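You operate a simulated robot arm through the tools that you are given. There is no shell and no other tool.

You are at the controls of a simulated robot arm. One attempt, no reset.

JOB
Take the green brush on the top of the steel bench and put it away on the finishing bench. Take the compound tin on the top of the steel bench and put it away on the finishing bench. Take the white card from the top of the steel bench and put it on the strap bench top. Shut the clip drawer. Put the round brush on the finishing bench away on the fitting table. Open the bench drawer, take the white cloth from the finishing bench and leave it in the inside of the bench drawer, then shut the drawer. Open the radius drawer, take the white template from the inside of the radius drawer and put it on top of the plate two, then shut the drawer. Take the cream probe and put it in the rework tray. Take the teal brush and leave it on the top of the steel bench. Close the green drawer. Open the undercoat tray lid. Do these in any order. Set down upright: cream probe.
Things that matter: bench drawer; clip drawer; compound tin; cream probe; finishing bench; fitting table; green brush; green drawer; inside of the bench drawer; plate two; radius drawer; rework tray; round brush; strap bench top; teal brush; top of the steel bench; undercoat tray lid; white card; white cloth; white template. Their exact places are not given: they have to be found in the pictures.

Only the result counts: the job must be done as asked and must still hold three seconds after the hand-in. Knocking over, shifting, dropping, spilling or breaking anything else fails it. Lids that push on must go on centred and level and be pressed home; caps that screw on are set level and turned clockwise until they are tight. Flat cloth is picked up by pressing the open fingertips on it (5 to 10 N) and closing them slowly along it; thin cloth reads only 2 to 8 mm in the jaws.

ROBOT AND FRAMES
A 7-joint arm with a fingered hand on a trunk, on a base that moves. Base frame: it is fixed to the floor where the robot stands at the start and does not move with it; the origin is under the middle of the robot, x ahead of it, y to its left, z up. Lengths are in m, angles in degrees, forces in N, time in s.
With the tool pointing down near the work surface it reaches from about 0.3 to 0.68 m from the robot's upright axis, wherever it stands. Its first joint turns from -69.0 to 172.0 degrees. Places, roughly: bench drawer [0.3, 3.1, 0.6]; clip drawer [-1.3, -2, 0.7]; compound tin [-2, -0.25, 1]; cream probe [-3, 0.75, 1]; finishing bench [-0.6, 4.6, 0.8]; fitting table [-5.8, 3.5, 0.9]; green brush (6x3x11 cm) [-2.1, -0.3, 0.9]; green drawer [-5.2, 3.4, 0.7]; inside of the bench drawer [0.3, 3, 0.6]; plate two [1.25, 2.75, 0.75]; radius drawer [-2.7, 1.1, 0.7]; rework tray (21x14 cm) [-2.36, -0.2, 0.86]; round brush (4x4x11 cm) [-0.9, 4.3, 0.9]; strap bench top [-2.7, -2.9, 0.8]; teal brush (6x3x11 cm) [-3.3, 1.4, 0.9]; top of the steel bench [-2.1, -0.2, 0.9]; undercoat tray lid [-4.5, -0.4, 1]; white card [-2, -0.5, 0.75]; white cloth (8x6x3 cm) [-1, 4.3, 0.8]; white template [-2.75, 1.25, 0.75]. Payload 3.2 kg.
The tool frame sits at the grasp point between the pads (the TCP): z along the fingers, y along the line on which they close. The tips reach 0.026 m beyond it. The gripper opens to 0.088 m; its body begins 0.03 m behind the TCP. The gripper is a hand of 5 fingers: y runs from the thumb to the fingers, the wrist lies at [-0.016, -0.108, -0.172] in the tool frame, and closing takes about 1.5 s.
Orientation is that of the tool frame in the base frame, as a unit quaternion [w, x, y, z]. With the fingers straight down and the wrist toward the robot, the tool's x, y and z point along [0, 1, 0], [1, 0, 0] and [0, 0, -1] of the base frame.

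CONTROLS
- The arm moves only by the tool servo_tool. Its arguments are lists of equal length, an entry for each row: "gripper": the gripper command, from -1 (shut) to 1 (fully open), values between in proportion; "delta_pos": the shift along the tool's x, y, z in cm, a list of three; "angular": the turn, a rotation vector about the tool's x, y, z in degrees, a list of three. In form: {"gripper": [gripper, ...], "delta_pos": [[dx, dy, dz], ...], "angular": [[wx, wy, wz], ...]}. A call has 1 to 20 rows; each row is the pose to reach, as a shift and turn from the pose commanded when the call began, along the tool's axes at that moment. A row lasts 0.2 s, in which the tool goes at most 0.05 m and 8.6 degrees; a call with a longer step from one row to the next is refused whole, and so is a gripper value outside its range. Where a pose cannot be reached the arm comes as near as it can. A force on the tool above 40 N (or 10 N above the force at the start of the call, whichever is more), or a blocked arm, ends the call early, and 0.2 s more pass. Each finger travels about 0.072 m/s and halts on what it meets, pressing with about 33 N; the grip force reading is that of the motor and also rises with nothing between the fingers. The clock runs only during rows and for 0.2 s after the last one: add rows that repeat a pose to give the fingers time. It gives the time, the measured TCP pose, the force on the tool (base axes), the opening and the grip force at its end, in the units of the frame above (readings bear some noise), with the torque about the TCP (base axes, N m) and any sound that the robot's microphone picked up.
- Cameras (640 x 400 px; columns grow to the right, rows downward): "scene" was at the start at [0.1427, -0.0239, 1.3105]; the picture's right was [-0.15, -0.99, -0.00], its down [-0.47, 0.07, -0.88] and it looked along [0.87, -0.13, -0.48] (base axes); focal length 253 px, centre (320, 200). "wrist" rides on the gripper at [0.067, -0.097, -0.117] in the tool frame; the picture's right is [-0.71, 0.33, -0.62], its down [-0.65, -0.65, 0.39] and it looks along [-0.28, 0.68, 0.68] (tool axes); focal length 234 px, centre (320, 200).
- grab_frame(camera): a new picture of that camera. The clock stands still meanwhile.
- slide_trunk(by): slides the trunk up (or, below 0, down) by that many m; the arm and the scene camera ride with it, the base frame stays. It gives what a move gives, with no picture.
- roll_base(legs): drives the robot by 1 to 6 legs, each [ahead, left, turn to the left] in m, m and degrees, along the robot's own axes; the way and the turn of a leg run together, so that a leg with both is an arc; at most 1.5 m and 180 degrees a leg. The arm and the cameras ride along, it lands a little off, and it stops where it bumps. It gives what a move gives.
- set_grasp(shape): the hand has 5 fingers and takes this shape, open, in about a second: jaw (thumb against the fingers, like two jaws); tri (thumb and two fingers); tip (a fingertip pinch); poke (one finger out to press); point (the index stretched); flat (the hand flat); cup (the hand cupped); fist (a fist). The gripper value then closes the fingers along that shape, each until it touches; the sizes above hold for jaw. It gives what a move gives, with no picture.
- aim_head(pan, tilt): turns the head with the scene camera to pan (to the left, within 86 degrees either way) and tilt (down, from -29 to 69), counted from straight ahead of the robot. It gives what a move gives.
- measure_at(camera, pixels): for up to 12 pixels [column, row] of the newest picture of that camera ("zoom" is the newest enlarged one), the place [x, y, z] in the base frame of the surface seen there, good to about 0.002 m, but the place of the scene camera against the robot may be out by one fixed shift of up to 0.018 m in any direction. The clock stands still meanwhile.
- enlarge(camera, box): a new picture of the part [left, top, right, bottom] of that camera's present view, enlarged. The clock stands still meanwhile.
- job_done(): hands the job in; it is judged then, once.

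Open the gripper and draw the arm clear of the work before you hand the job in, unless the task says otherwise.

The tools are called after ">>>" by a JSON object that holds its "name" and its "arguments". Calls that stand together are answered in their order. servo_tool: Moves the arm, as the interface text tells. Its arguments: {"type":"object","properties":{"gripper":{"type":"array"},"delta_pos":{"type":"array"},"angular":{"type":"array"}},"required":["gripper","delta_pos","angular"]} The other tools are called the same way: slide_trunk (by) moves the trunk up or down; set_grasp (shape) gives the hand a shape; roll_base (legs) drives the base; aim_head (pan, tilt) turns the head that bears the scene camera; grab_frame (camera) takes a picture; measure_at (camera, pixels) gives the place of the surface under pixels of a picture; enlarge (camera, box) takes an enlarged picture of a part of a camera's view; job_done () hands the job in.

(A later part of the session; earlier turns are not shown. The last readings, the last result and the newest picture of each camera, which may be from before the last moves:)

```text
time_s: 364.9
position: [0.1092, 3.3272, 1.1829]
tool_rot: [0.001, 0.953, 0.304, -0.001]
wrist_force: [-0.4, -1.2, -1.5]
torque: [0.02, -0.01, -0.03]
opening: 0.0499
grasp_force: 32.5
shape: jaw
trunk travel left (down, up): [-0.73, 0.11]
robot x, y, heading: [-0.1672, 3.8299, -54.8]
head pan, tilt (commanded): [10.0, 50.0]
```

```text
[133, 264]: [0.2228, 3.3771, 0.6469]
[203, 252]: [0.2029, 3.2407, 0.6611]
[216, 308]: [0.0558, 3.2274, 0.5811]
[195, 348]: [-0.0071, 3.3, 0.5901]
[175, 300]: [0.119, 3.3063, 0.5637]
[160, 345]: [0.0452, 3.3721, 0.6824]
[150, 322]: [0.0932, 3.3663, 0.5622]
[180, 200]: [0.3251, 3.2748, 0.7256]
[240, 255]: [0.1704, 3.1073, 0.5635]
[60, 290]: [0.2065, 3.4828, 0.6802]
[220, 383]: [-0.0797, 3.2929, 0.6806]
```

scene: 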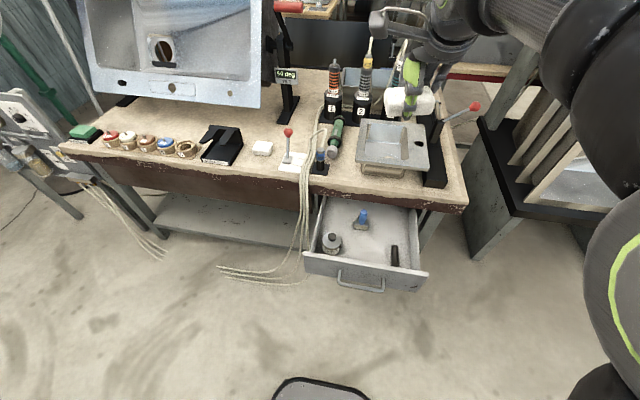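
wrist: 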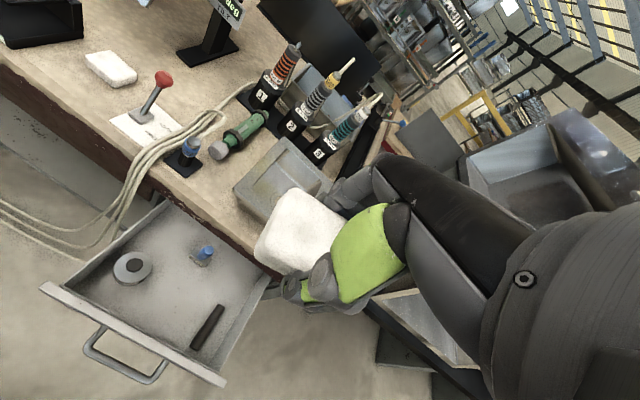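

The free patch is still at about (0.127,3.302), and the panel's top is at z 0.681. I'll shift +3.1 cm, lower the trunk 0.36 m, and check before going into the drawer.

>>> {"name": "servo_tool", "arguments": {"gripper": [-1, -1], "delta_pos": [[0, 3.1, 0], [0, 3.1, 0]], "angular": [[0, 0, 0], [0, 0, 0]]}}

>>> {"name": "slide_trunk", "arguments": {"by": -0.36}}

>>> {"name": "grab_frame", "arguments": {"camera": "wrist"}}

>>> {"name": "grab_frame", "arguments": {"camera": "scene"}}

```text
time_s: 365.5
position: [0.1275, 3.3018, 1.1836]
tool_rot: [0.001, 0.952, 0.305, 0.001]
wrist_force: [0.4, -0.1, -0.8]
torque: [-0.02, -0.02, -0.01]
opening: 0.0498
grasp_force: 33.4
shape: jaw
trunk travel left (down, up): [-0.73, 0.11]
robot x, y, heading: [-0.1675, 3.8326, -54.5]
head pan, tilt (commanded): [10.0, 50.0]
```

```text
time_s: 369.0
position: [0.1288, 3.3005, 0.8227]
tool_rot: [0.001, 0.952, 0.305, 0.0]
wrist_force: [0.4, -0.6, 0.0]
torque: [0.0, -0.05, 0.04]
opening: 0.0496
grasp_force: 33.0
shape: jaw
trunk travel left (down, up): [-0.37, 0.47]
robot x, y, heading: [-0.1706, 3.8354, -54.6]
head pan, tilt (commanded): [10.0, 50.0]
```

```text
taken
```

wrist: 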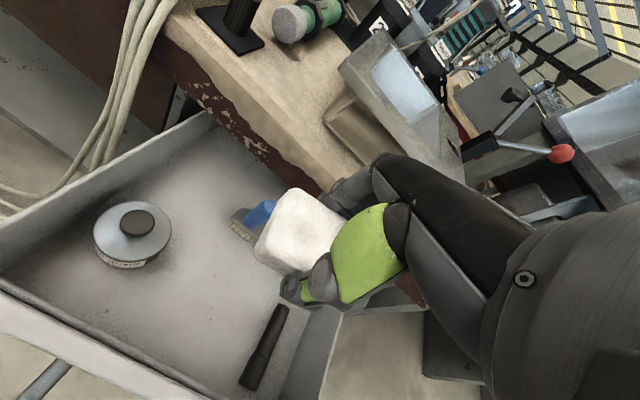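

```text
taken
```

scene: 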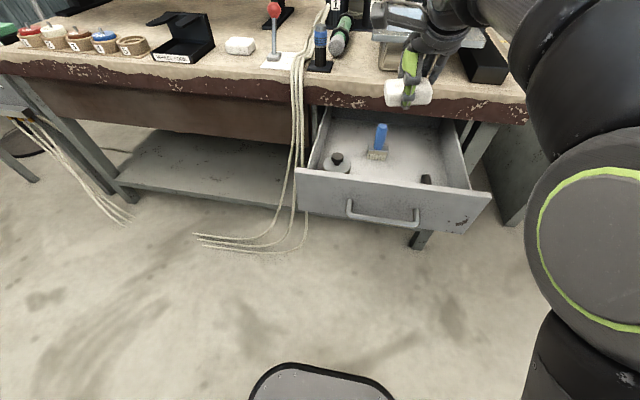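

The cloth will come down between the brush and the stick. I'll lower 19 cm to z≈0.63 and check.

>>> {"name": "servo_tool", "arguments": {"gripper": [-1, -1, -1, -1, -1, -1], "delta_pos": [[0, 0, 4.5], [0, 0, 9], [0, 0, 13], [0, 0, 16.5], [0, 0, 19], [0, 0, 19]], "angular": [[0, 0, 0], [0, 0, 0], [0, 0, 0], [0, 0, 0], [0, 0, 0], [0, 0, 0]]}}

>>> {"name": "grab_frame", "arguments": {"camera": "wrist"}}

>>> {"name": "enlarge", "arguments": {"camera": "scene", "box": [280, 60, 520, 260]}}

```text
time_s: 370.4
position: [0.13, 3.2995, 0.6321]
tool_rot: [0.0, 0.952, 0.305, 0.0]
wrist_force: [-0.3, -0.1, -1.0]
torque: [-0.01, 0.02, -0.04]
opening: 0.0493
grasp_force: 32.3
shape: jaw
trunk travel left (down, up): [-0.37, 0.47]
robot x, y, heading: [-0.1662, 3.8302, -54.7]
head pan, tilt (commanded): [10.0, 50.0]
```

```text
taken
```

wrist: 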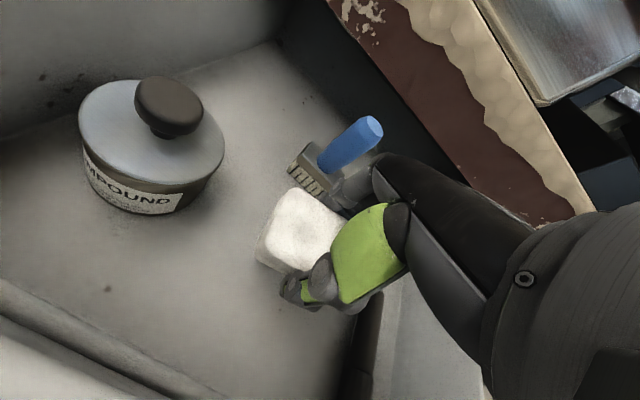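

```text
2.00 times, centred on (400, 160) of scene
```

zoom: 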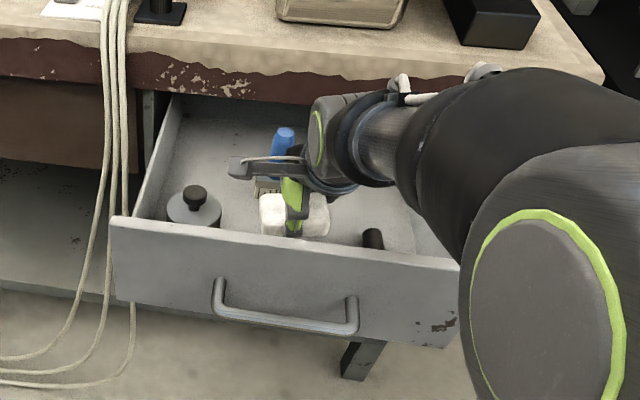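

The cloth is 4 cm above the drawer floor, but the fingers are close to the brush. I'll shift 1 cm toward me and lower 3.2 cm.

>>> {"name": "servo_tool", "arguments": {"gripper": [-1, -1, -1, -1], "delta_pos": [[0, -1, 0], [0, -1, 1.6], [0, -1, 3.2], [0, -1, 3.2]], "angular": [[0, 0, 0], [0, 0, 0], [0, 0, 0], [0, 0, 0]]}}

>>> {"name": "grab_frame", "arguments": {"camera": "wrist"}}

>>> {"name": "enlarge", "arguments": {"camera": "scene", "box": [280, 60, 520, 260]}}

```text
time_s: 371.4
position: [0.1243, 3.3082, 0.6027]
tool_rot: [0.001, 0.952, 0.305, -0.001]
wrist_force: [0.0, 0.2, -1.0]
torque: [0.04, -0.03, -0.02]
opening: 0.0496
grasp_force: 33.0
shape: jaw
trunk travel left (down, up): [-0.37, 0.47]
robot x, y, heading: [-0.166, 3.8314, -54.6]
head pan, tilt (commanded): [10.0, 50.0]
```

```text
taken
```

wrist: 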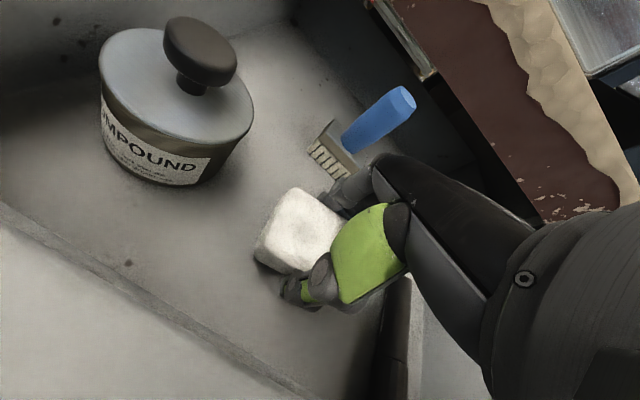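

```text
2.00 times, centred on (400, 160) of scene
```

zoom: 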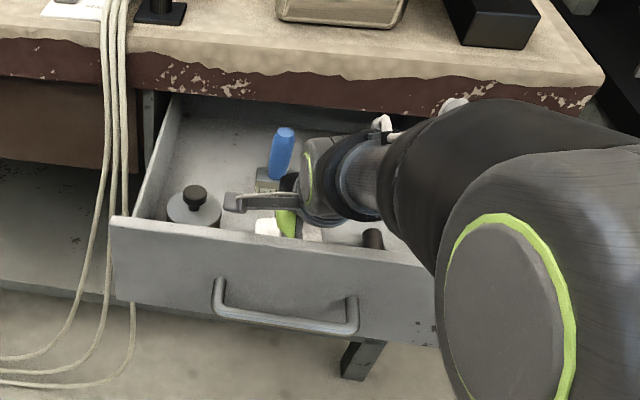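

The cloth is ~1 cm above the floor. I'll measure the gap between the far fingers and the brush before opening.

>>> {"name": "measure_at", "arguments": {"camera": "wrist", "pixels": [[350, 173], [335, 178], [320, 160], [355, 178], [330, 192], [325, 200], [345, 190], [365, 165], [265, 262], [280, 268]]}}

>>> {"name": "enlarge", "arguments": {"camera": "wrist", "box": [240, 110, 420, 320]}}

```text
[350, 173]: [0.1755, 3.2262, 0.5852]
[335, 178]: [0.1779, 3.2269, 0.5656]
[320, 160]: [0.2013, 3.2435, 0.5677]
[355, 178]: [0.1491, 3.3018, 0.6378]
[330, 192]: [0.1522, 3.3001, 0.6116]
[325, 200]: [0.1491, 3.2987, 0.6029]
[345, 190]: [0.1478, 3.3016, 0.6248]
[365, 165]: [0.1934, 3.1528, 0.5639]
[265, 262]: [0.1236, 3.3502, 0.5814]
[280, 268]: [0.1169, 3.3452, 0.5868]
```

```text
1.90 times, centred on (330, 215) of wrist
```

zoom: 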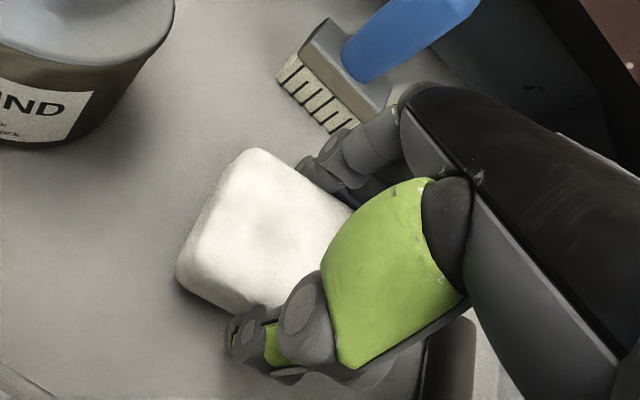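

The brush is still ~5 cm beyond the fingers. I'll open to release the cloth, and rise straight up.

>>> {"name": "servo_tool", "arguments": {"gripper": [0.3, 0.5, 0.7, 0.8, 0.8, 0.8, 0.8, 0.8, 0.8, 0.8, 0.8], "delta_pos": [[0, 0, 0], [0, 0, 0], [0, 0, 0], [0, 0, 0], [0, 0, 0], [0, 0, -2], [0, 0, -5], [0, 0, -9], [0, 0, -13], [0, 0, -17], [0, 0, -20]], "angular": [[0, 0, 0], [0, 0, 0], [0, 0, 0], [0, 0, 0], [0, 0, 0], [0, 0, 0], [0, 0, 0], [0, 0, 0], [0, 0, 0], [0, 0, 0], [0, 0, 0]]}}

>>> {"name": "grab_frame", "arguments": {"camera": "wrist"}}

>>> {"name": "grab_frame", "arguments": {"camera": "scene"}}

```text
time_s: 373.8
position: [0.1223, 3.308, 0.7999]
tool_rot: [0.001, 0.952, 0.305, 0.0]
wrist_force: [0.7, 0.0, -0.5]
torque: [0.01, -0.02, 0.01]
opening: 0.0788
grasp_force: 0.0
shape: jaw
trunk travel left (down, up): [-0.37, 0.47]
robot x, y, heading: [-0.1687, 3.8323, -54.8]
head pan, tilt (commanded): [10.0, 50.0]
```

```text
taken
```

wrist: 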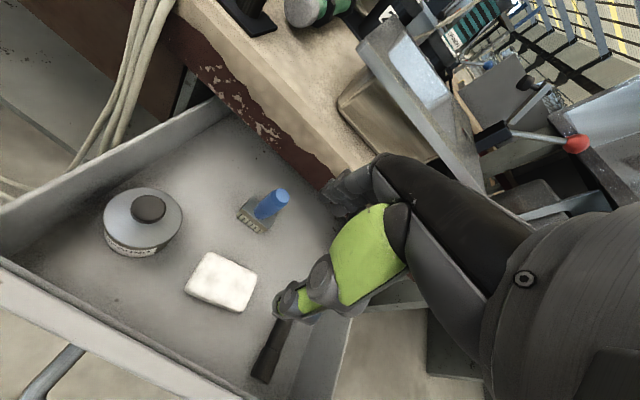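

```text
taken
```

scene: 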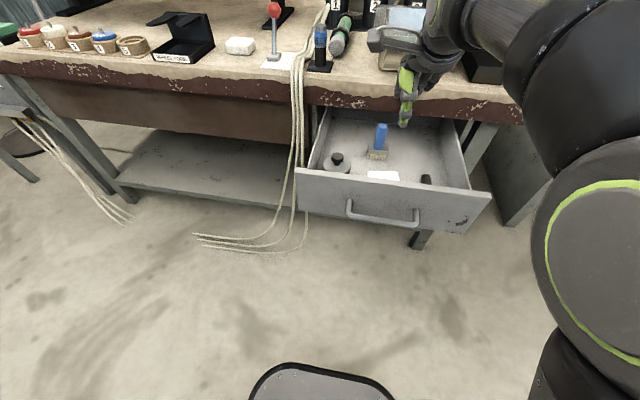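

The cloth lies flat in the drawer. Now I'll shut it: raise, back the base off 10 cm and right 9 cm, then set the hand to grip the bar again.

>>> {"name": "slide_trunk", "arguments": {"by": 0.3}}

>>> {"name": "roll_base", "arguments": {"legs": [[-0.1, -0.09, 0]]}}

>>> {"name": "servo_tool", "arguments": {"gripper": [0.2, 0.2, 0.2, 0.2, 0.2, 0.2, 0.2, 0.2, 0.2, 0.2, 0.2, 0.2, 0.2, 0.2], "delta_pos": [[1.5, -3.8, -1], [3, -7.6, -2], [5, -11.4, -3], [7, -15, -4], [9.5, -18, -5], [9.5, -18, -5], [9.5, -18, -5], [9.5, -18, -5], [9.5, -18, -5], [9.5, -18, -5], [9.5, -18, -5], [9.5, -18, -5], [9.5, -18, -5], [9.5, -18, -5]], "angular": [[0, 0, 0], [0, 0, 0], [0, 0, 0], [0, 0, 0], [0, 0, 0], [-8, 0, 0], [-16, 0, 0], [-24, 0, 0], [-32, 0, 0], [-40, 0, 0], [-48, 0, 0], [-56, 0, 0], [-60, 0, 0], [-60, 0, 0]]}}

>>> {"name": "grab_frame", "arguments": {"camera": "scene"}}

```text
time_s: 376.8
position: [0.1223, 3.3083, 1.0981]
tool_rot: [0.001, 0.952, 0.305, 0.0]
wrist_force: [1.1, 0.6, 0.3]
torque: [0.02, 0.0, 0.01]
opening: 0.079
grasp_force: 0.0
shape: jaw
trunk travel left (down, up): [-0.67, 0.17]
robot x, y, heading: [-0.1681, 3.8304, -54.4]
head pan, tilt (commanded): [10.0, 50.0]
```

```text
time_s: 378.1
position: [-0.0105, 3.3373, 1.0999]
tool_rot: [0.001, 0.952, 0.305, 0.0]
wrist_force: [-0.5, -0.2, 0.3]
torque: [0.0, -0.01, 0.0]
opening: 0.0789
grasp_force: 0.2
shape: jaw
trunk travel left (down, up): [-0.67, 0.17]
robot x, y, heading: [-0.3013, 3.8609, -54.8]
head pan, tilt (commanded): [10.0, 50.0]
```

```text
time_s: 381.1
position: [-0.0369, 3.5403, 1.1497]
tool_rot: [0.476, 0.825, 0.264, 0.153]
wrist_force: [1.2, -0.1, 0.3]
torque: [0.01, 0.0, 0.01]
opening: 0.0531
grasp_force: 0.0
shape: jaw
trunk travel left (down, up): [-0.67, 0.17]
robot x, y, heading: [-0.3027, 3.8616, -54.6]
head pan, tilt (commanded): [10.0, 50.0]
```

```text
taken
```

scene: 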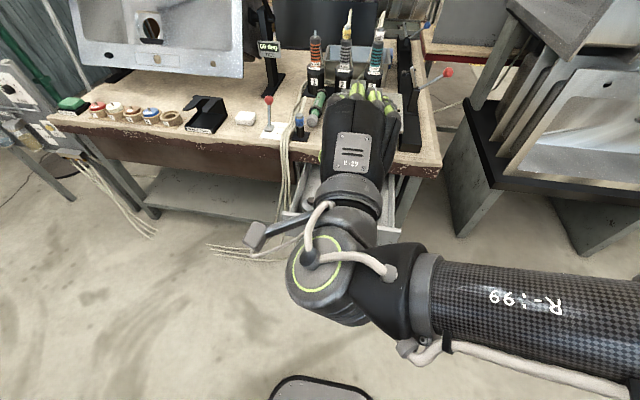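

The hand is pitched forward and clear. I'll lower the trunk 0.38 m and measure the bar with the wrist camera.

>>> {"name": "slide_trunk", "arguments": {"by": -0.38}}

>>> {"name": "grab_frame", "arguments": {"camera": "wrist"}}

```text
time_s: 384.8
position: [-0.0371, 3.5406, 0.7687]
tool_rot: [0.477, 0.824, 0.264, 0.153]
wrist_force: [-0.4, 0.7, -0.3]
torque: [0.03, 0.01, 0.01]
opening: 0.0532
grasp_force: 0.1
shape: jaw
trunk travel left (down, up): [-0.29, 0.55]
robot x, y, heading: [-0.3033, 3.8588, -54.7]
head pan, tilt (commanded): [10.0, 50.0]
```

```text
taken
```

wrist: 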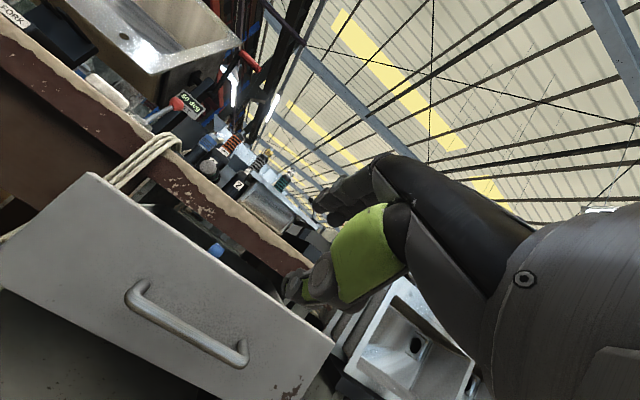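

The bar shows from (130,295) to (245,360). I'll measure it.

>>> {"name": "measure_at", "arguments": {"camera": "wrist", "pixels": [[133, 302], [155, 317], [180, 333], [210, 349], [235, 362], [140, 285], [180, 290], [245, 345]]}}

```text
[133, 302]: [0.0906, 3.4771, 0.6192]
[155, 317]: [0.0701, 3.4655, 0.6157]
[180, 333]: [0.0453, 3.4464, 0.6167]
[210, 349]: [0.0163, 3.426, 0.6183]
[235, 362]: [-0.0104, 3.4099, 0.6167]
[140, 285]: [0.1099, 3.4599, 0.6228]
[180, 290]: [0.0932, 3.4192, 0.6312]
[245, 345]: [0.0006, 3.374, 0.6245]
```

The bar is at tool offset (+0.65, -6.5, +18.6) cm. I'll approach on a blended path and grip it.

>>> {"name": "servo_tool", "arguments": {"gripper": [0.2, 0.2, 0.2, 0.2, 0.2, 0.2], "delta_pos": [[0.2, -1.5, 4], [0.4, -3.5, 8], [0.65, -5.5, 12], [0.65, -6.5, 15], [0.65, -6.5, 17.4], [0.65, -6.5, 17.4]], "angular": [[0, 0, 0], [0, 0, 0], [0, 0, 0], [0, 0, 0], [0, 0, 0], [0, 0, 0]]}}

>>> {"name": "servo_tool", "arguments": {"gripper": [-0.2, -0.6, -1, -1, -1, -1, -1], "delta_pos": [[0, 0, 0], [0, 0, 0], [0, 0, 0], [0, 0, 0], [0, 0, 0], [0, 0, 0], [0, 0, 0]], "angular": [[0, 0, 0], [0, 0, 0], [0, 0, 0], [0, 0, 0], [0, 0, 0], [0, 0, 0], [0, 0, 0]]}}

>>> {"name": "grab_frame", "arguments": {"camera": "wrist"}}

```text
time_s: 386.2
position: [0.0366, 3.4447, 0.6248]
tool_rot: [0.476, 0.825, 0.264, 0.152]
wrist_force: [0.5, -0.4, 1.1]
torque: [-0.03, 0.0, 0.02]
opening: 0.053
grasp_force: 0.0
shape: jaw
trunk travel left (down, up): [-0.29, 0.55]
robot x, y, heading: [-0.3016, 3.8584, -54.9]
head pan, tilt (commanded): [10.0, 50.0]
```

```text
time_s: 387.8
position: [0.0368, 3.4447, 0.6251]
tool_rot: [0.476, 0.825, 0.264, 0.153]
wrist_force: [-0.1, 0.3, -3.3]
torque: [-0.09, 0.15, 0.01]
opening: 0.007
grasp_force: 32.3
shape: jaw
trunk travel left (down, up): [-0.29, 0.55]
robot x, y, heading: [-0.3013, 3.8588, -54.5]
head pan, tilt (commanded): [10.0, 50.0]
```

```text
taken
```

wrist: 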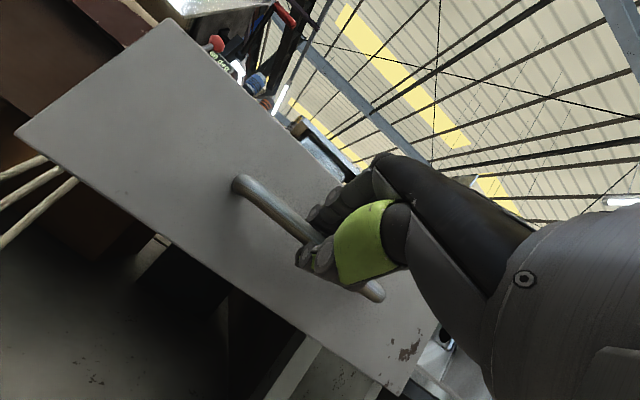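

The bar is gripped. The drawer needs 25 cm; I'll roll forward 16 cm, then push the rest with the arm.

>>> {"name": "roll_base", "arguments": {"legs": [[0.16, 0, 0]]}}

>>> {"name": "servo_tool", "arguments": {"gripper": [-1, -1, -1, -1, -1, -1, -1], "delta_pos": [[0, 1, 1.73], [0, 2, 3.46], [0, 3, 5.2], [0, 4, 6.93], [0, 4.7, 8.2], [0, 5, 8.66], [0, 5, 8.66]], "angular": [[0, 0, 0], [0, 0, 0], [0, 0, 0], [0, 0, 0], [0, 0, 0], [0, 0, 0], [0, 0, 0]]}}

>>> {"name": "grab_frame", "arguments": {"camera": "scene"}}

>>> {"name": "grab_frame", "arguments": {"camera": "wrist"}}

```text
time_s: 389.2
position: [0.1286, 3.3145, 0.6248]
tool_rot: [0.476, 0.825, 0.263, 0.153]
wrist_force: [-9.1, -5.3, -4.0]
torque: [-0.1, 0.16, -0.2]
opening: 0.0066
grasp_force: 32.9
shape: jaw
trunk travel left (down, up): [-0.29, 0.55]
robot x, y, heading: [-0.2076, 3.733, -54.6]
head pan, tilt (commanded): [10.0, 50.0]
```

```text
time_s: 390.8
position: [0.185, 3.2359, 0.6259]
tool_rot: [0.476, 0.825, 0.262, 0.151]
wrist_force: [-26.9, 14.8, -2.8]
torque: [0.13, 0.43, -0.42]
opening: 0.0071
grasp_force: 33.1
shape: jaw
trunk travel left (down, up): [-0.29, 0.55]
robot x, y, heading: [-0.2091, 3.7309, -54.7]
head pan, tilt (commanded): [10.0, 50.0]
```

```text
taken
```

scene: 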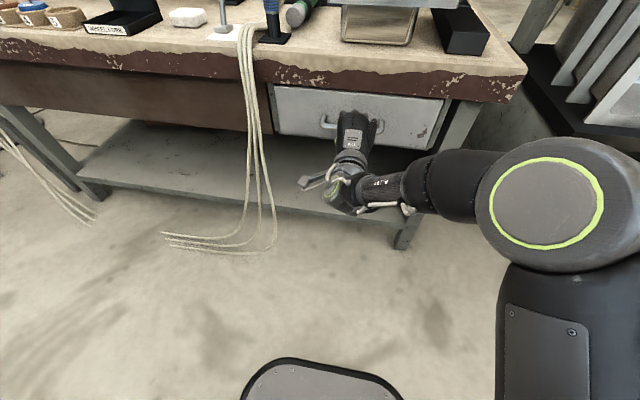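

```text
taken
```

wrist: 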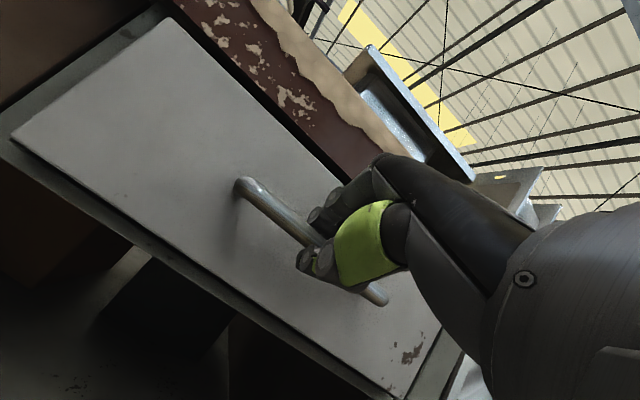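

The drawer met its stop with ~30 N. I'll check its face plane against the shut value (m·p ≈ 2.508).

>>> {"name": "measure_at", "arguments": {"camera": "wrist", "pixels": [[150, 150], [200, 220], [280, 300], [100, 130], [250, 160], [330, 340]]}}

```text
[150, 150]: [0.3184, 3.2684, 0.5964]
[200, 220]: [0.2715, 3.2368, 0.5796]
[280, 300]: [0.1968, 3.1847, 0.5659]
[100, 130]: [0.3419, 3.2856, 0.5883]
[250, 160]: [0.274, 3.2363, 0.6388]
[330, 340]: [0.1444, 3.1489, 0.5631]
```

The face is back at 2.5075, so it's shut. I'll release, back off, rise, and turn the tool down again.

>>> {"name": "servo_tool", "arguments": {"gripper": [-0.5, 0, 0.2, 0.2, 0.2, 0.2, 0.2, 0.2, 0.2, 0.2], "delta_pos": [[0, 0, 0], [0, 0, 0], [0, 0, 0], [0, 0, 0], [0, 0, -2], [0, 0, -5], [0, 1, -9], [0, 4, -11], [0, 7, -13], [0, 9, -13]], "angular": [[0, 0, 0], [0, 0, 0], [0, 0, 0], [0, 0, 0], [0, 0, 0], [0, 0, 0], [0, 0, 0], [0, 0, 0], [0, 0, 0], [0, 0, 0]]}}

>>> {"name": "slide_trunk", "arguments": {"by": 0.4}}

>>> {"name": "servo_tool", "arguments": {"gripper": [0.2, 0.2, 0.2, 0.2, 0.2, 0.2, 0.2, 0.2, 0.2], "delta_pos": [[0, 0, 0], [0, 0, 0], [0, 0, 0], [0, 0, 0], [0, 0, 0], [0, 0, 0], [0, 0, 0], [0, 0, 0], [0, 0, 0]], "angular": [[8, 0, 0], [16, 0, 0], [24, 0, 0], [32, 0, 0], [40, 0, 0], [48, 0, 0], [56, 0, 0], [60, 0, 0], [60, 0, 0]]}}

>>> {"name": "grab_frame", "arguments": {"camera": "scene"}}

```text
time_s: 393.0
position: [0.1497, 3.2882, 0.7692]
tool_rot: [0.477, 0.825, 0.263, 0.151]
wrist_force: [-0.4, -0.3, 1.0]
torque: [0.02, 0.0, -0.01]
opening: 0.0524
grasp_force: 0.1
shape: jaw
trunk travel left (down, up): [-0.29, 0.55]
robot x, y, heading: [-0.2094, 3.7349, -54.8]
head pan, tilt (commanded): [10.0, 50.0]
```

```text
time_s: 396.8
position: [0.1486, 3.2879, 1.1679]
tool_rot: [0.476, 0.825, 0.264, 0.152]
wrist_force: [-1.2, 0.3, -0.1]
torque: [0.01, 0.0, 0.03]
opening: 0.0522
grasp_force: 0.0
shape: jaw
trunk travel left (down, up): [-0.69, 0.15]
robot x, y, heading: [-0.2104, 3.7337, -54.6]
head pan, tilt (commanded): [10.0, 50.0]
```

```text
time_s: 398.8
position: [0.1498, 3.2877, 1.167]
tool_rot: [-0.001, 0.953, 0.304, 0.0]
wrist_force: [0.6, -0.1, -0.6]
torque: [0.0, 0.02, -0.01]
opening: 0.0525
grasp_force: 0.0
shape: jaw
trunk travel left (down, up): [-0.69, 0.15]
robot x, y, heading: [-0.2056, 3.7308, -54.8]
head pan, tilt (commanded): [10.0, 50.0]
```

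```text
taken
```

scene: 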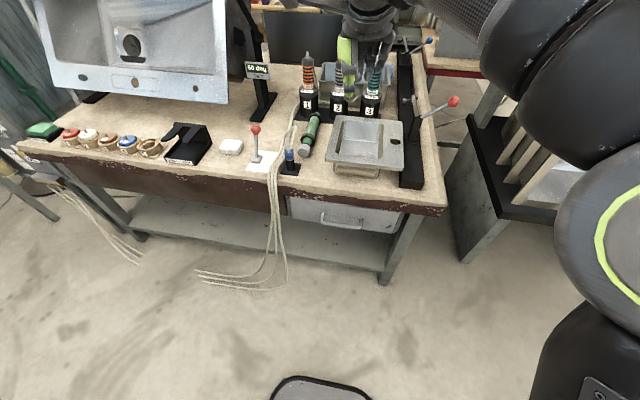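

The bench drawer is shut. Next is the round brush; I'll return to the finishing bench's left part, turning through east.

>>> {"name": "slide_trunk", "arguments": {"by": 0.1}}

>>> {"name": "roll_base", "arguments": {"legs": [[-0.21, -0.298, 0], [0, 0, 90], [0, 0, 89]]}}

>>> {"name": "aim_head", "arguments": {"pan": 15, "tilt": 45}}

>>> {"name": "grab_frame", "arguments": {"camera": "wrist"}}

>>> {"name": "grab_frame", "arguments": {"camera": "scene"}}

```text
time_s: 400.1
position: [0.149, 3.2869, 1.268]
tool_rot: [0.0, 0.953, 0.303, 0.0]
wrist_force: [0.5, -0.7, -0.1]
torque: [-0.01, -0.03, -0.02]
opening: 0.0522
grasp_force: 0.0
shape: jaw
trunk travel left (down, up): [-0.79, 0.05]
robot x, y, heading: [-0.2051, 3.7328, -54.6]
head pan, tilt (commanded): [10.0, 50.0]
```

```text
time_s: 410.0
position: [-0.9033, 4.1943, 1.2687]
tool_rot: [0.0, -0.273, 0.962, 0.0]
wrist_force: [-0.3, 1.3, -0.3]
torque: [-0.01, 0.01, -0.02]
opening: 0.0525
grasp_force: 0.0
shape: jaw
trunk travel left (down, up): [-0.79, 0.05]
robot x, y, heading: [-0.5744, 3.7305, 121.5]
head pan, tilt (commanded): [10.0, 50.0]
```

```text
time_s: 410.6
position: [-0.9037, 4.1946, 1.2678]
tool_rot: [0.0, -0.273, 0.962, -0.001]
wrist_force: [-0.3, 0.8, -1.1]
torque: [0.0, 0.03, -0.01]
opening: 0.0525
grasp_force: 0.0
shape: jaw
trunk travel left (down, up): [-0.79, 0.05]
robot x, y, heading: [-0.5762, 3.7317, 121.5]
head pan, tilt (commanded): [15.0, 45.0]
```

```text
taken
```

wrist: 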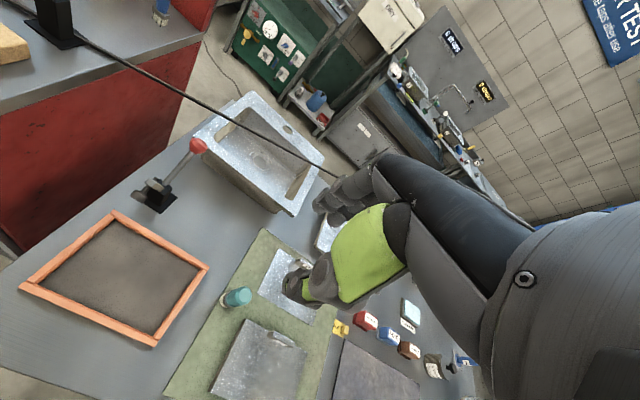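

```text
taken
```

scene: 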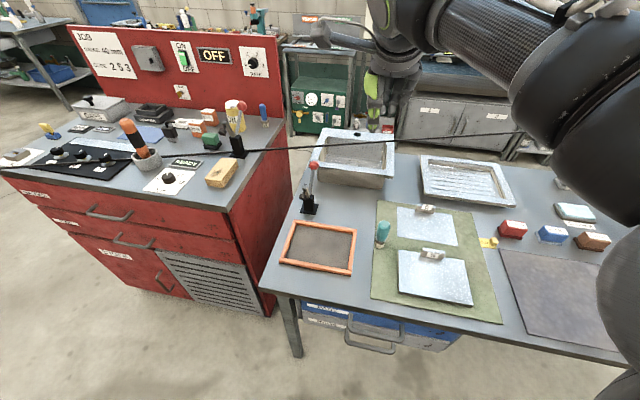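

The round brush is at wrist (236,297). I'll enlarge and measure it.

>>> {"name": "enlarge", "arguments": {"camera": "wrist", "box": [195, 260, 295, 340]}}

>>> {"name": "measure_at", "arguments": {"camera": "zoom", "pixels": [[240, 175], [262, 165], [300, 170], [330, 180], [340, 200], [290, 205], [200, 195], [180, 210], [160, 220], [320, 165], [330, 215], [250, 230]]}}

```text
5.00 times, centred on (245, 300) of wrist
```

zoom: 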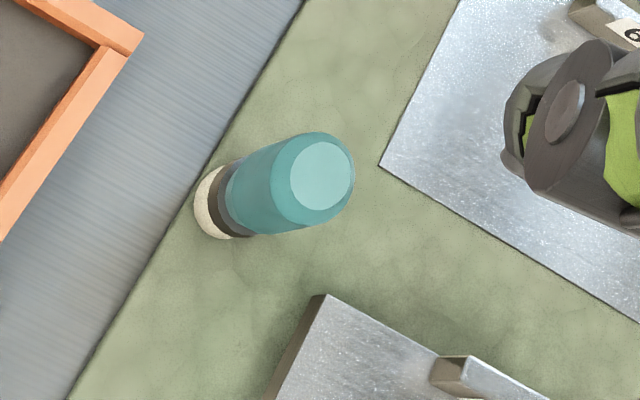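

```text
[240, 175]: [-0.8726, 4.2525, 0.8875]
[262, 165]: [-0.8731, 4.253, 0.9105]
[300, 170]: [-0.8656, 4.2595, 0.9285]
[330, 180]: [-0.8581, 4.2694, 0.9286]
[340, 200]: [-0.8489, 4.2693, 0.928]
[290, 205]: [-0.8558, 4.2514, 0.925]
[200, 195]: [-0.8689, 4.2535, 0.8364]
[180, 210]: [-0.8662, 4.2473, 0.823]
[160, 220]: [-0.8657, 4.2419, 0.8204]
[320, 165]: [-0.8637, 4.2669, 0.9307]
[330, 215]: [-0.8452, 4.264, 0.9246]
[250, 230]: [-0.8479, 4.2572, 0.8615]
```

The brush axis is at about (-0.857,4.263), top 0.929. I'll lower the trunk, move over it and descend to z≈0.96, then check.

>>> {"name": "slide_trunk", "arguments": {"by": -0.17}}

>>> {"name": "servo_tool", "arguments": {"gripper": [0.8, 0.8, 0.8, 0.8, 0.8, 0.8, 0.8], "delta_pos": [[-3.8, 1.8, 0], [-7.6, 3.7, 0], [-7.6, 3.7, 4], [-7.6, 3.7, 8], [-7.6, 3.7, 11], [-7.6, 3.7, 13.5], [-7.6, 3.7, 13.5]], "angular": [[0, 0, 0], [0, 0, 0], [0, 0, 0], [0, 0, 0], [0, 0, 0], [0, 0, 0], [0, 0, 0]]}}

>>> {"name": "grab_frame", "arguments": {"camera": "wrist"}}

>>> {"name": "enlarge", "arguments": {"camera": "scene", "box": [280, 120, 500, 320]}}

```text
time_s: 412.6
position: [-0.9041, 4.1938, 1.0982]
tool_rot: [-0.001, -0.273, 0.962, 0.0]
wrist_force: [0.4, 0.2, 0.1]
torque: [0.01, 0.0, -0.04]
opening: 0.0526
grasp_force: 0.1
shape: jaw
trunk travel left (down, up): [-0.62, 0.22]
robot x, y, heading: [-0.5755, 3.7313, 121.5]
head pan, tilt (commanded): [15.0, 45.0]
```

```text
time_s: 414.2
position: [-0.858, 4.2652, 0.9628]
tool_rot: [0.0, -0.272, 0.962, 0.0]
wrist_force: [0.4, 0.8, 0.8]
torque: [-0.01, 0.0, 0.03]
opening: 0.0792
grasp_force: 0.0
shape: jaw
trunk travel left (down, up): [-0.62, 0.22]
robot x, y, heading: [-0.5727, 3.7277, 121.8]
head pan, tilt (commanded): [15.0, 45.0]
```

```text
taken
```

wrist: 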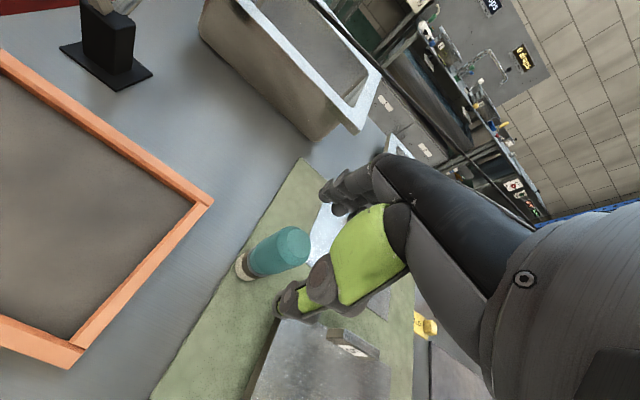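

```text
2.00 times, centred on (390, 220) of scene
```

zoom: 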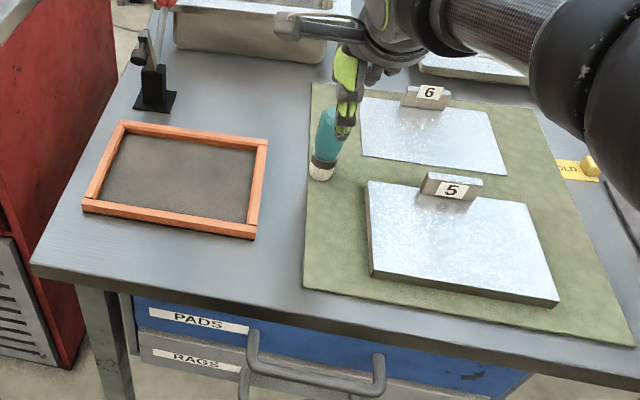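

I'll check the brush's place relative to the hand by measuring its top edges from here.

>>> {"name": "measure_at", "arguments": {"camera": "wrist", "pixels": [[294, 240], [303, 238], [285, 233], [300, 252], [285, 250], [270, 250], [258, 262], [275, 300], [330, 195]]}}

```text
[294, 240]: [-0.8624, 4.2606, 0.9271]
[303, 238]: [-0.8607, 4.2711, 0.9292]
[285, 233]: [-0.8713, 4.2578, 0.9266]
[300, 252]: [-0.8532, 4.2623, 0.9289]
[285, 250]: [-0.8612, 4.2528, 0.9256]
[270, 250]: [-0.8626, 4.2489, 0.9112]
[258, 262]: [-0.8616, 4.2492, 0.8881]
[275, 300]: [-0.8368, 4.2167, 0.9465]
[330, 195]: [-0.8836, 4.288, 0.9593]
```

The brush is centred within 5 mm. I'll shift slightly, lower 5.8 cm and close on the handle.

>>> {"name": "servo_tool", "arguments": {"gripper": [0.8, 0.8, 0.8, 0.8], "delta_pos": [[0.4, 0.3, 2], [0.4, 0.3, 4], [0.4, 0.3, 5.8], [0.4, 0.3, 5.8]], "angular": [[0, 0, 0], [0, 0, 0], [0, 0, 0], [0, 0, 0]]}}

>>> {"name": "servo_tool", "arguments": {"gripper": [0.5, 0.2, 0, -0.2, -0.4, -0.6, -0.8, -1, -1, -1, -1], "delta_pos": [[0, 0, 0], [0, 0, 0], [0, 0, 0], [0, 0, 0], [0, 0, 0], [0, 0, 0], [0, 0, 0], [0, 0, 0], [0, 0, 0], [0, 0, 0], [0, 0, 0]], "angular": [[0, 0, 0], [0, 0, 0], [0, 0, 0], [0, 0, 0], [0, 0, 0], [0, 0, 0], [0, 0, 0], [0, 0, 0], [0, 0, 0], [0, 0, 0], [0, 0, 0]]}}

>>> {"name": "grab_frame", "arguments": {"camera": "wrist"}}

```text
time_s: 415.2
position: [-0.863, 4.2652, 0.9038]
tool_rot: [0.0, -0.272, 0.962, 0.0]
wrist_force: [-0.3, 0.2, -0.7]
torque: [-0.02, -0.01, 0.0]
opening: 0.0788
grasp_force: 0.0
shape: jaw
trunk travel left (down, up): [-0.62, 0.22]
robot x, y, heading: [-0.5796, 3.7322, 121.2]
head pan, tilt (commanded): [15.0, 45.0]
```

```text
time_s: 417.6
position: [-0.8632, 4.2663, 0.9045]
tool_rot: [0.0, -0.273, 0.962, 0.0]
wrist_force: [0.3, 0.2, -0.9]
torque: [0.02, -0.03, -0.01]
opening: 0.0265
grasp_force: 33.4
shape: jaw
trunk travel left (down, up): [-0.62, 0.22]
robot x, y, heading: [-0.5723, 3.7318, 121.7]
head pan, tilt (commanded): [15.0, 45.0]
```

```text
taken
```

wrist: 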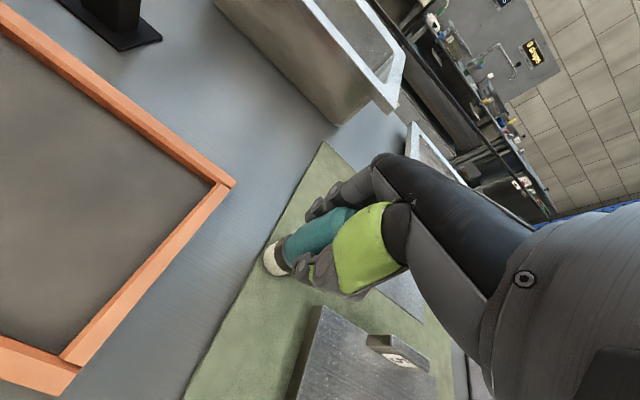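

The brush is held (26.5 mm). I'll lift it 20 cm and check.

>>> {"name": "servo_tool", "arguments": {"gripper": [-1, -1, -1, -1, -1, -1, -1], "delta_pos": [[0, 0, -2], [0, 0, -6], [0, 0, -10], [0, 0, -14], [0, -1.5, -18], [0, -3, -20], [0, -3, -20]], "angular": [[0, 0, 0], [0, 0, 0], [0, 0, 0], [0, 0, 0], [0, 0, 0], [0, 0, 0], [0, 0, 0]]}}

>>> {"name": "slide_trunk", "arguments": {"by": 0.17}}

>>> {"name": "grab_frame", "arguments": {"camera": "wrist"}}

>>> {"name": "grab_frame", "arguments": {"camera": "scene"}}

```text
time_s: 419.2
position: [-0.8492, 4.2428, 1.105]
tool_rot: [0.0, -0.273, 0.962, 0.001]
wrist_force: [0.1, 0.7, -0.6]
torque: [0.01, -0.03, -0.02]
opening: 0.0263
grasp_force: 33.5
shape: jaw
trunk travel left (down, up): [-0.62, 0.22]
robot x, y, heading: [-0.5713, 3.7262, 121.8]
head pan, tilt (commanded): [15.0, 45.0]
```

```text
time_s: 421.1
position: [-0.8486, 4.2431, 1.2758]
tool_rot: [0.0, -0.273, 0.962, 0.0]
wrist_force: [0.8, -0.6, -1.8]
torque: [0.01, 0.0, 0.0]
opening: 0.0262
grasp_force: 33.0
shape: jaw
trunk travel left (down, up): [-0.79, 0.05]
robot x, y, heading: [-0.5724, 3.7266, 121.3]
head pan, tilt (commanded): [15.0, 45.0]
```

```text
taken
```

wrist: 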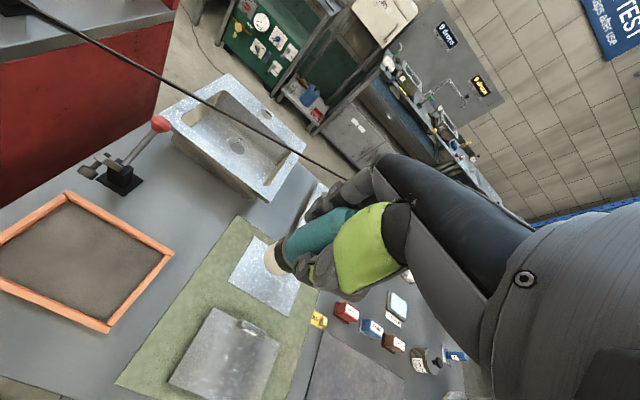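

```text
taken
```

scene: 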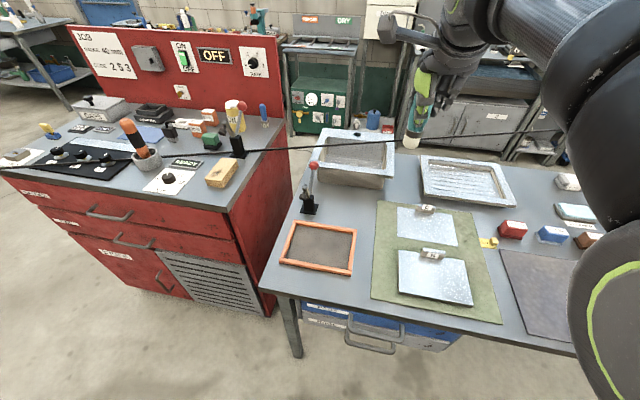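

The brush hangs well. Before the long trip, I'll look to the right to see where the cord ends, in case a northern way exists.

>>> {"name": "aim_head", "arguments": {"pan": 30, "tilt": 10}}

>>> {"name": "grab_frame", "arguments": {"camera": "scene"}}

>>> {"name": "enlarge", "arguments": {"camera": "scene", "box": [0, 60, 320, 260]}}

>>> {"name": "enlarge", "arguments": {"camera": "scene", "box": [300, 120, 620, 320]}}

```text
time_s: 422.1
position: [-0.847, 4.2435, 1.2755]
tool_rot: [0.0, -0.272, 0.962, 0.0]
wrist_force: [0.2, -0.8, -0.6]
torque: [0.01, -0.01, -0.01]
opening: 0.0262
grasp_force: 33.0
shape: jaw
trunk travel left (down, up): [-0.79, 0.05]
robot x, y, heading: [-0.5788, 3.7273, 121.7]
head pan, tilt (commanded): [30.0, 10.0]
```

```text
taken
```

scene: 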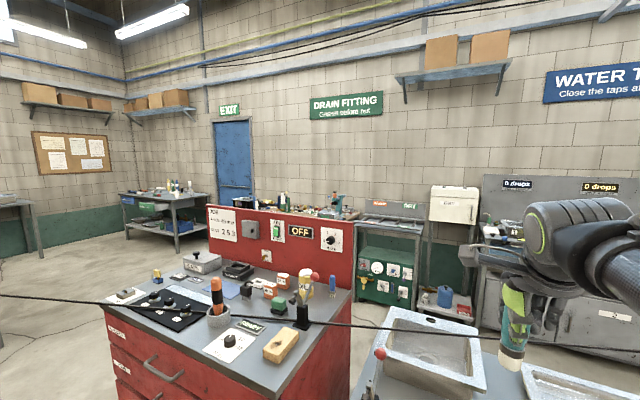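

```text
2.00 times, centred on (160, 160) of scene
```

zoom: 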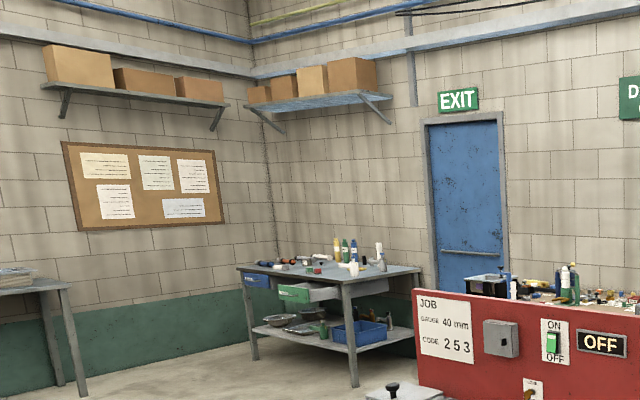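

```text
2.00 times, centred on (460, 220) of scene
```

zoom: 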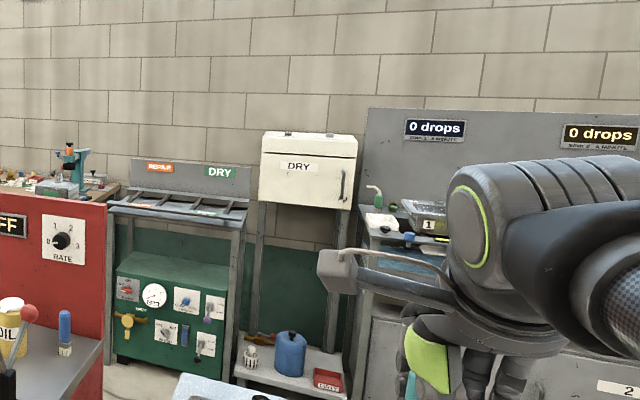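

The fitting table with its open green drawer is in the far corner, beyond the cord, so I must go round by the south. I'll drive back down the aisle with the brush held high.

>>> {"name": "roll_base", "arguments": {"legs": [[-0.1, 0, 0], [0, 0, 100], [1.2, 0.22, 0], [1.21, 0.12, 0], [0.1, 0.84, 0], [0.1, 0.84, 0]]}}

>>> {"name": "aim_head", "arguments": {"pan": 30, "tilt": 30}}

>>> {"name": "grab_frame", "arguments": {"camera": "scene"}}

```text
time_s: 447.3
position: [-1.5407, 0.0095, 1.2751]
tool_rot: [0.0, 0.914, -0.406, -0.001]
wrist_force: [0.2, 0.0, -0.3]
torque: [0.0, -0.02, 0.01]
opening: 0.0262
grasp_force: 32.7
shape: jaw
trunk travel left (down, up): [-0.79, 0.05]
robot x, y, heading: [-1.0832, 0.3711, -137.6]
head pan, tilt (commanded): [30.0, 10.0]
```

```text
time_s: 448.1
position: [-1.541, 0.0094, 1.2748]
tool_rot: [0.0, 0.914, -0.406, 0.0]
wrist_force: [0.3, -0.2, -1.6]
torque: [0.01, -0.01, -0.01]
opening: 0.026
grasp_force: 33.0
shape: jaw
trunk travel left (down, up): [-0.79, 0.05]
robot x, y, heading: [-1.0869, 0.3693, -137.8]
head pan, tilt (commanded): [30.0, 30.0]
```

```text
taken
```

scene: 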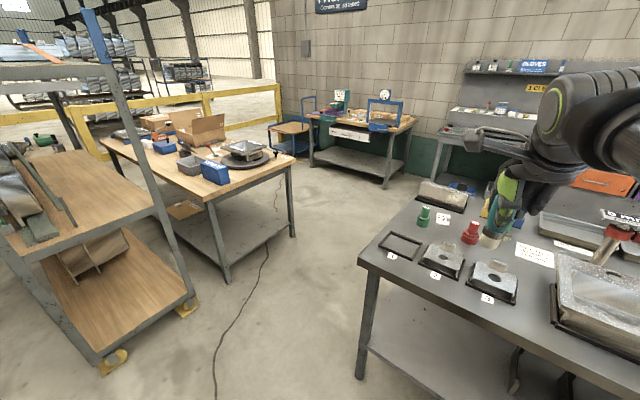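

I'll check the dark line on the floor at (240,310) and the gap past the steel bench's corner.

>>> {"name": "measure_at", "arguments": {"camera": "scene", "pixels": [[240, 312], [262, 262], [218, 360], [268, 215], [225, 280], [293, 235], [360, 375], [190, 312], [320, 230], [385, 190], [300, 290]]}}

>>> {"name": "enlarge", "arguments": {"camera": "scene", "box": [180, 180, 360, 400]}}

```text
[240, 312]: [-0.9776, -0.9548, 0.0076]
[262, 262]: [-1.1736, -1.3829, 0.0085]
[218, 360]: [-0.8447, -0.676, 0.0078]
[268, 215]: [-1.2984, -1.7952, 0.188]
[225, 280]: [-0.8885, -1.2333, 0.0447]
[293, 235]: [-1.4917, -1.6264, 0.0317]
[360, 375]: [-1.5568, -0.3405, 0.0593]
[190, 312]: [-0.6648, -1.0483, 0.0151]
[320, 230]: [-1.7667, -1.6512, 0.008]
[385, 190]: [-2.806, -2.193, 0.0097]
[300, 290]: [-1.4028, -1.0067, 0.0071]
```

```text
1.82 times, centred on (270, 290) of scene
```

zoom: 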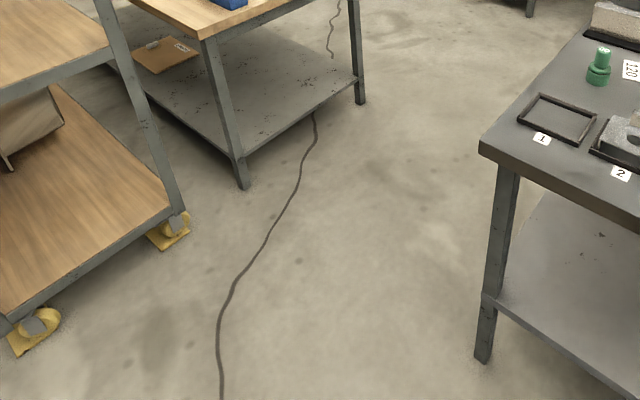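

The line is flat on the floor (z≈0), just a mark. I'll drive round the steel bench's left end and turn toward the back gap.

>>> {"name": "roll_base", "arguments": {"legs": [[0.25, 0.407, 0], [0.58, 0.418, 0], [0.93, -0.167, 0], [0, 0, -97.5]]}}

>>> {"name": "aim_head", "arguments": {"pan": 10, "tilt": 25}}

>>> {"name": "grab_frame", "arguments": {"camera": "scene"}}

```text
time_s: 463.2
position: [-2.2328, -0.8019, 1.2749]
tool_rot: [0.0, -0.287, 0.958, 0.0]
wrist_force: [0.0, -0.7, -0.8]
torque: [0.02, 0.0, 0.02]
opening: 0.0258
grasp_force: 33.1
shape: jaw
trunk travel left (down, up): [-0.79, 0.05]
robot x, y, heading: [-1.9426, -1.3073, 123.6]
head pan, tilt (commanded): [30.0, 30.0]
```

```text
time_s: 464.0
position: [-2.234, -0.8026, 1.2747]
tool_rot: [0.0, -0.287, 0.958, 0.0]
wrist_force: [-0.1, 0.0, -1.0]
torque: [-0.04, 0.01, -0.01]
opening: 0.0259
grasp_force: 32.6
shape: jaw
trunk travel left (down, up): [-0.79, 0.05]
robot x, y, heading: [-1.9439, -1.3102, 123.2]
head pan, tilt (commanded): [10.0, 25.0]
```

```text
taken
```

scene: 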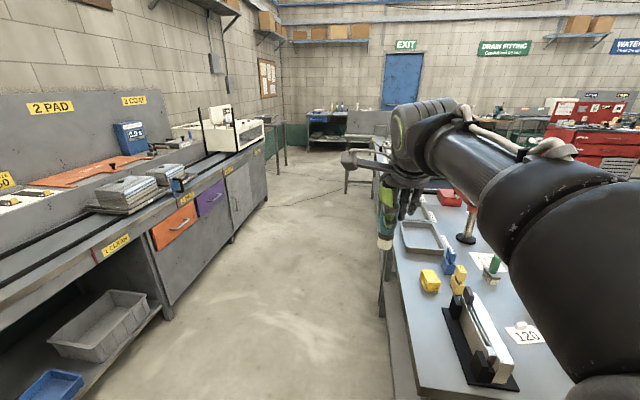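

The back gap is wide and clear, with the fitting table at its far end around (330,125). I'll measure the gap's edges and the far obstacles.

>>> {"name": "measure_at", "arguments": {"camera": "scene", "pixels": [[170, 320], [232, 245], [267, 200], [285, 175], [383, 320], [355, 190], [345, 165], [310, 195], [330, 150], [372, 150], [350, 115], [235, 130]]}}

>>> {"name": "enlarge", "arguments": {"camera": "scene", "box": [180, 70, 420, 230]}}

```text
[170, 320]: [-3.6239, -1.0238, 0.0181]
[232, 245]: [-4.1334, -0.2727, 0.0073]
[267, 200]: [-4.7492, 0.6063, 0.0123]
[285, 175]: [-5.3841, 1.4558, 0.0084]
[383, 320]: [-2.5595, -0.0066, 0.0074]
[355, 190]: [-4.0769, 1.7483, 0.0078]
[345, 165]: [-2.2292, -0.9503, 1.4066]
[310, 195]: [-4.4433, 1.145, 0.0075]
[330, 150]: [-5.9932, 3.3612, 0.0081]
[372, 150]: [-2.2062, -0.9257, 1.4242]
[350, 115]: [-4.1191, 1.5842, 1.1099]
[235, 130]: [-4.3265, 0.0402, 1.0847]
```

```text
2.50 times, centred on (300, 150) of scene
```

zoom: 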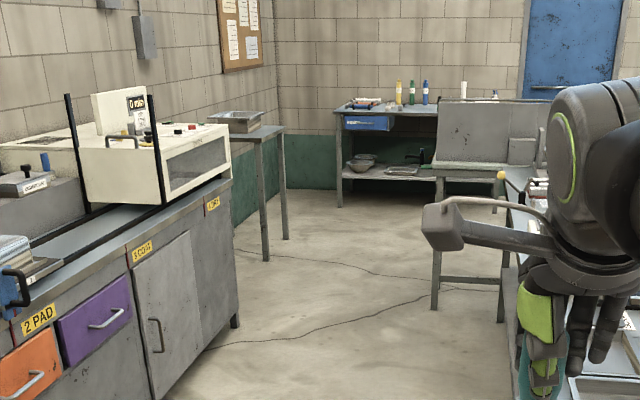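

The way is clear: wall bench on the left, benches on the right, and a seat near (-4.1,1.75). I'll drive through the gap toward the fitting table.

>>> {"name": "roll_base", "arguments": {"legs": [[0.74, 0.477, 0], [1.45, 0.054, 0], [1.26, 0.191, 0]]}}

>>> {"name": "aim_head", "arguments": {"pan": 5, "tilt": 30}}

>>> {"name": "grab_frame", "arguments": {"camera": "scene"}}

```text
time_s: 481.5
position: [-4.7913, 1.64, 1.2748]
tool_rot: [0.0, -0.292, 0.956, 0.0]
wrist_force: [-0.2, 0.3, -1.8]
torque: [0.0, -0.01, 0.0]
opening: 0.026
grasp_force: 33.1
shape: jaw
trunk travel left (down, up): [-0.79, 0.05]
robot x, y, heading: [-4.4985, 1.1381, 123.7]
head pan, tilt (commanded): [10.0, 25.0]
```

```text
time_s: 482.2
position: [-4.7915, 1.6407, 1.2753]
tool_rot: [0.0, -0.293, 0.956, 0.0]
wrist_force: [-0.3, -0.1, -1.5]
torque: [-0.04, 0.02, 0.03]
opening: 0.0258
grasp_force: 33.1
shape: jaw
trunk travel left (down, up): [-0.79, 0.05]
robot x, y, heading: [-4.4984, 1.1392, 123.8]
head pan, tilt (commanded): [5.0, 30.0]
```

```text
taken
```

scene: 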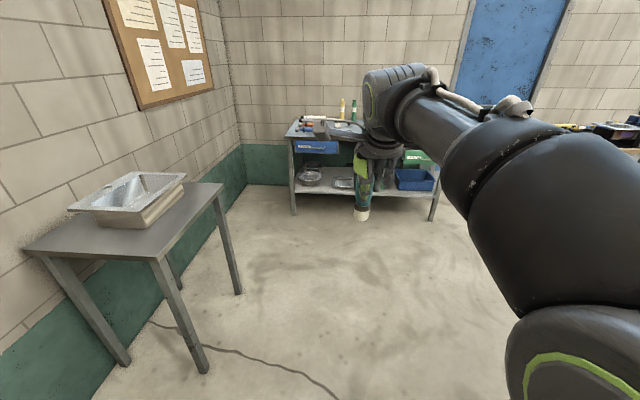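

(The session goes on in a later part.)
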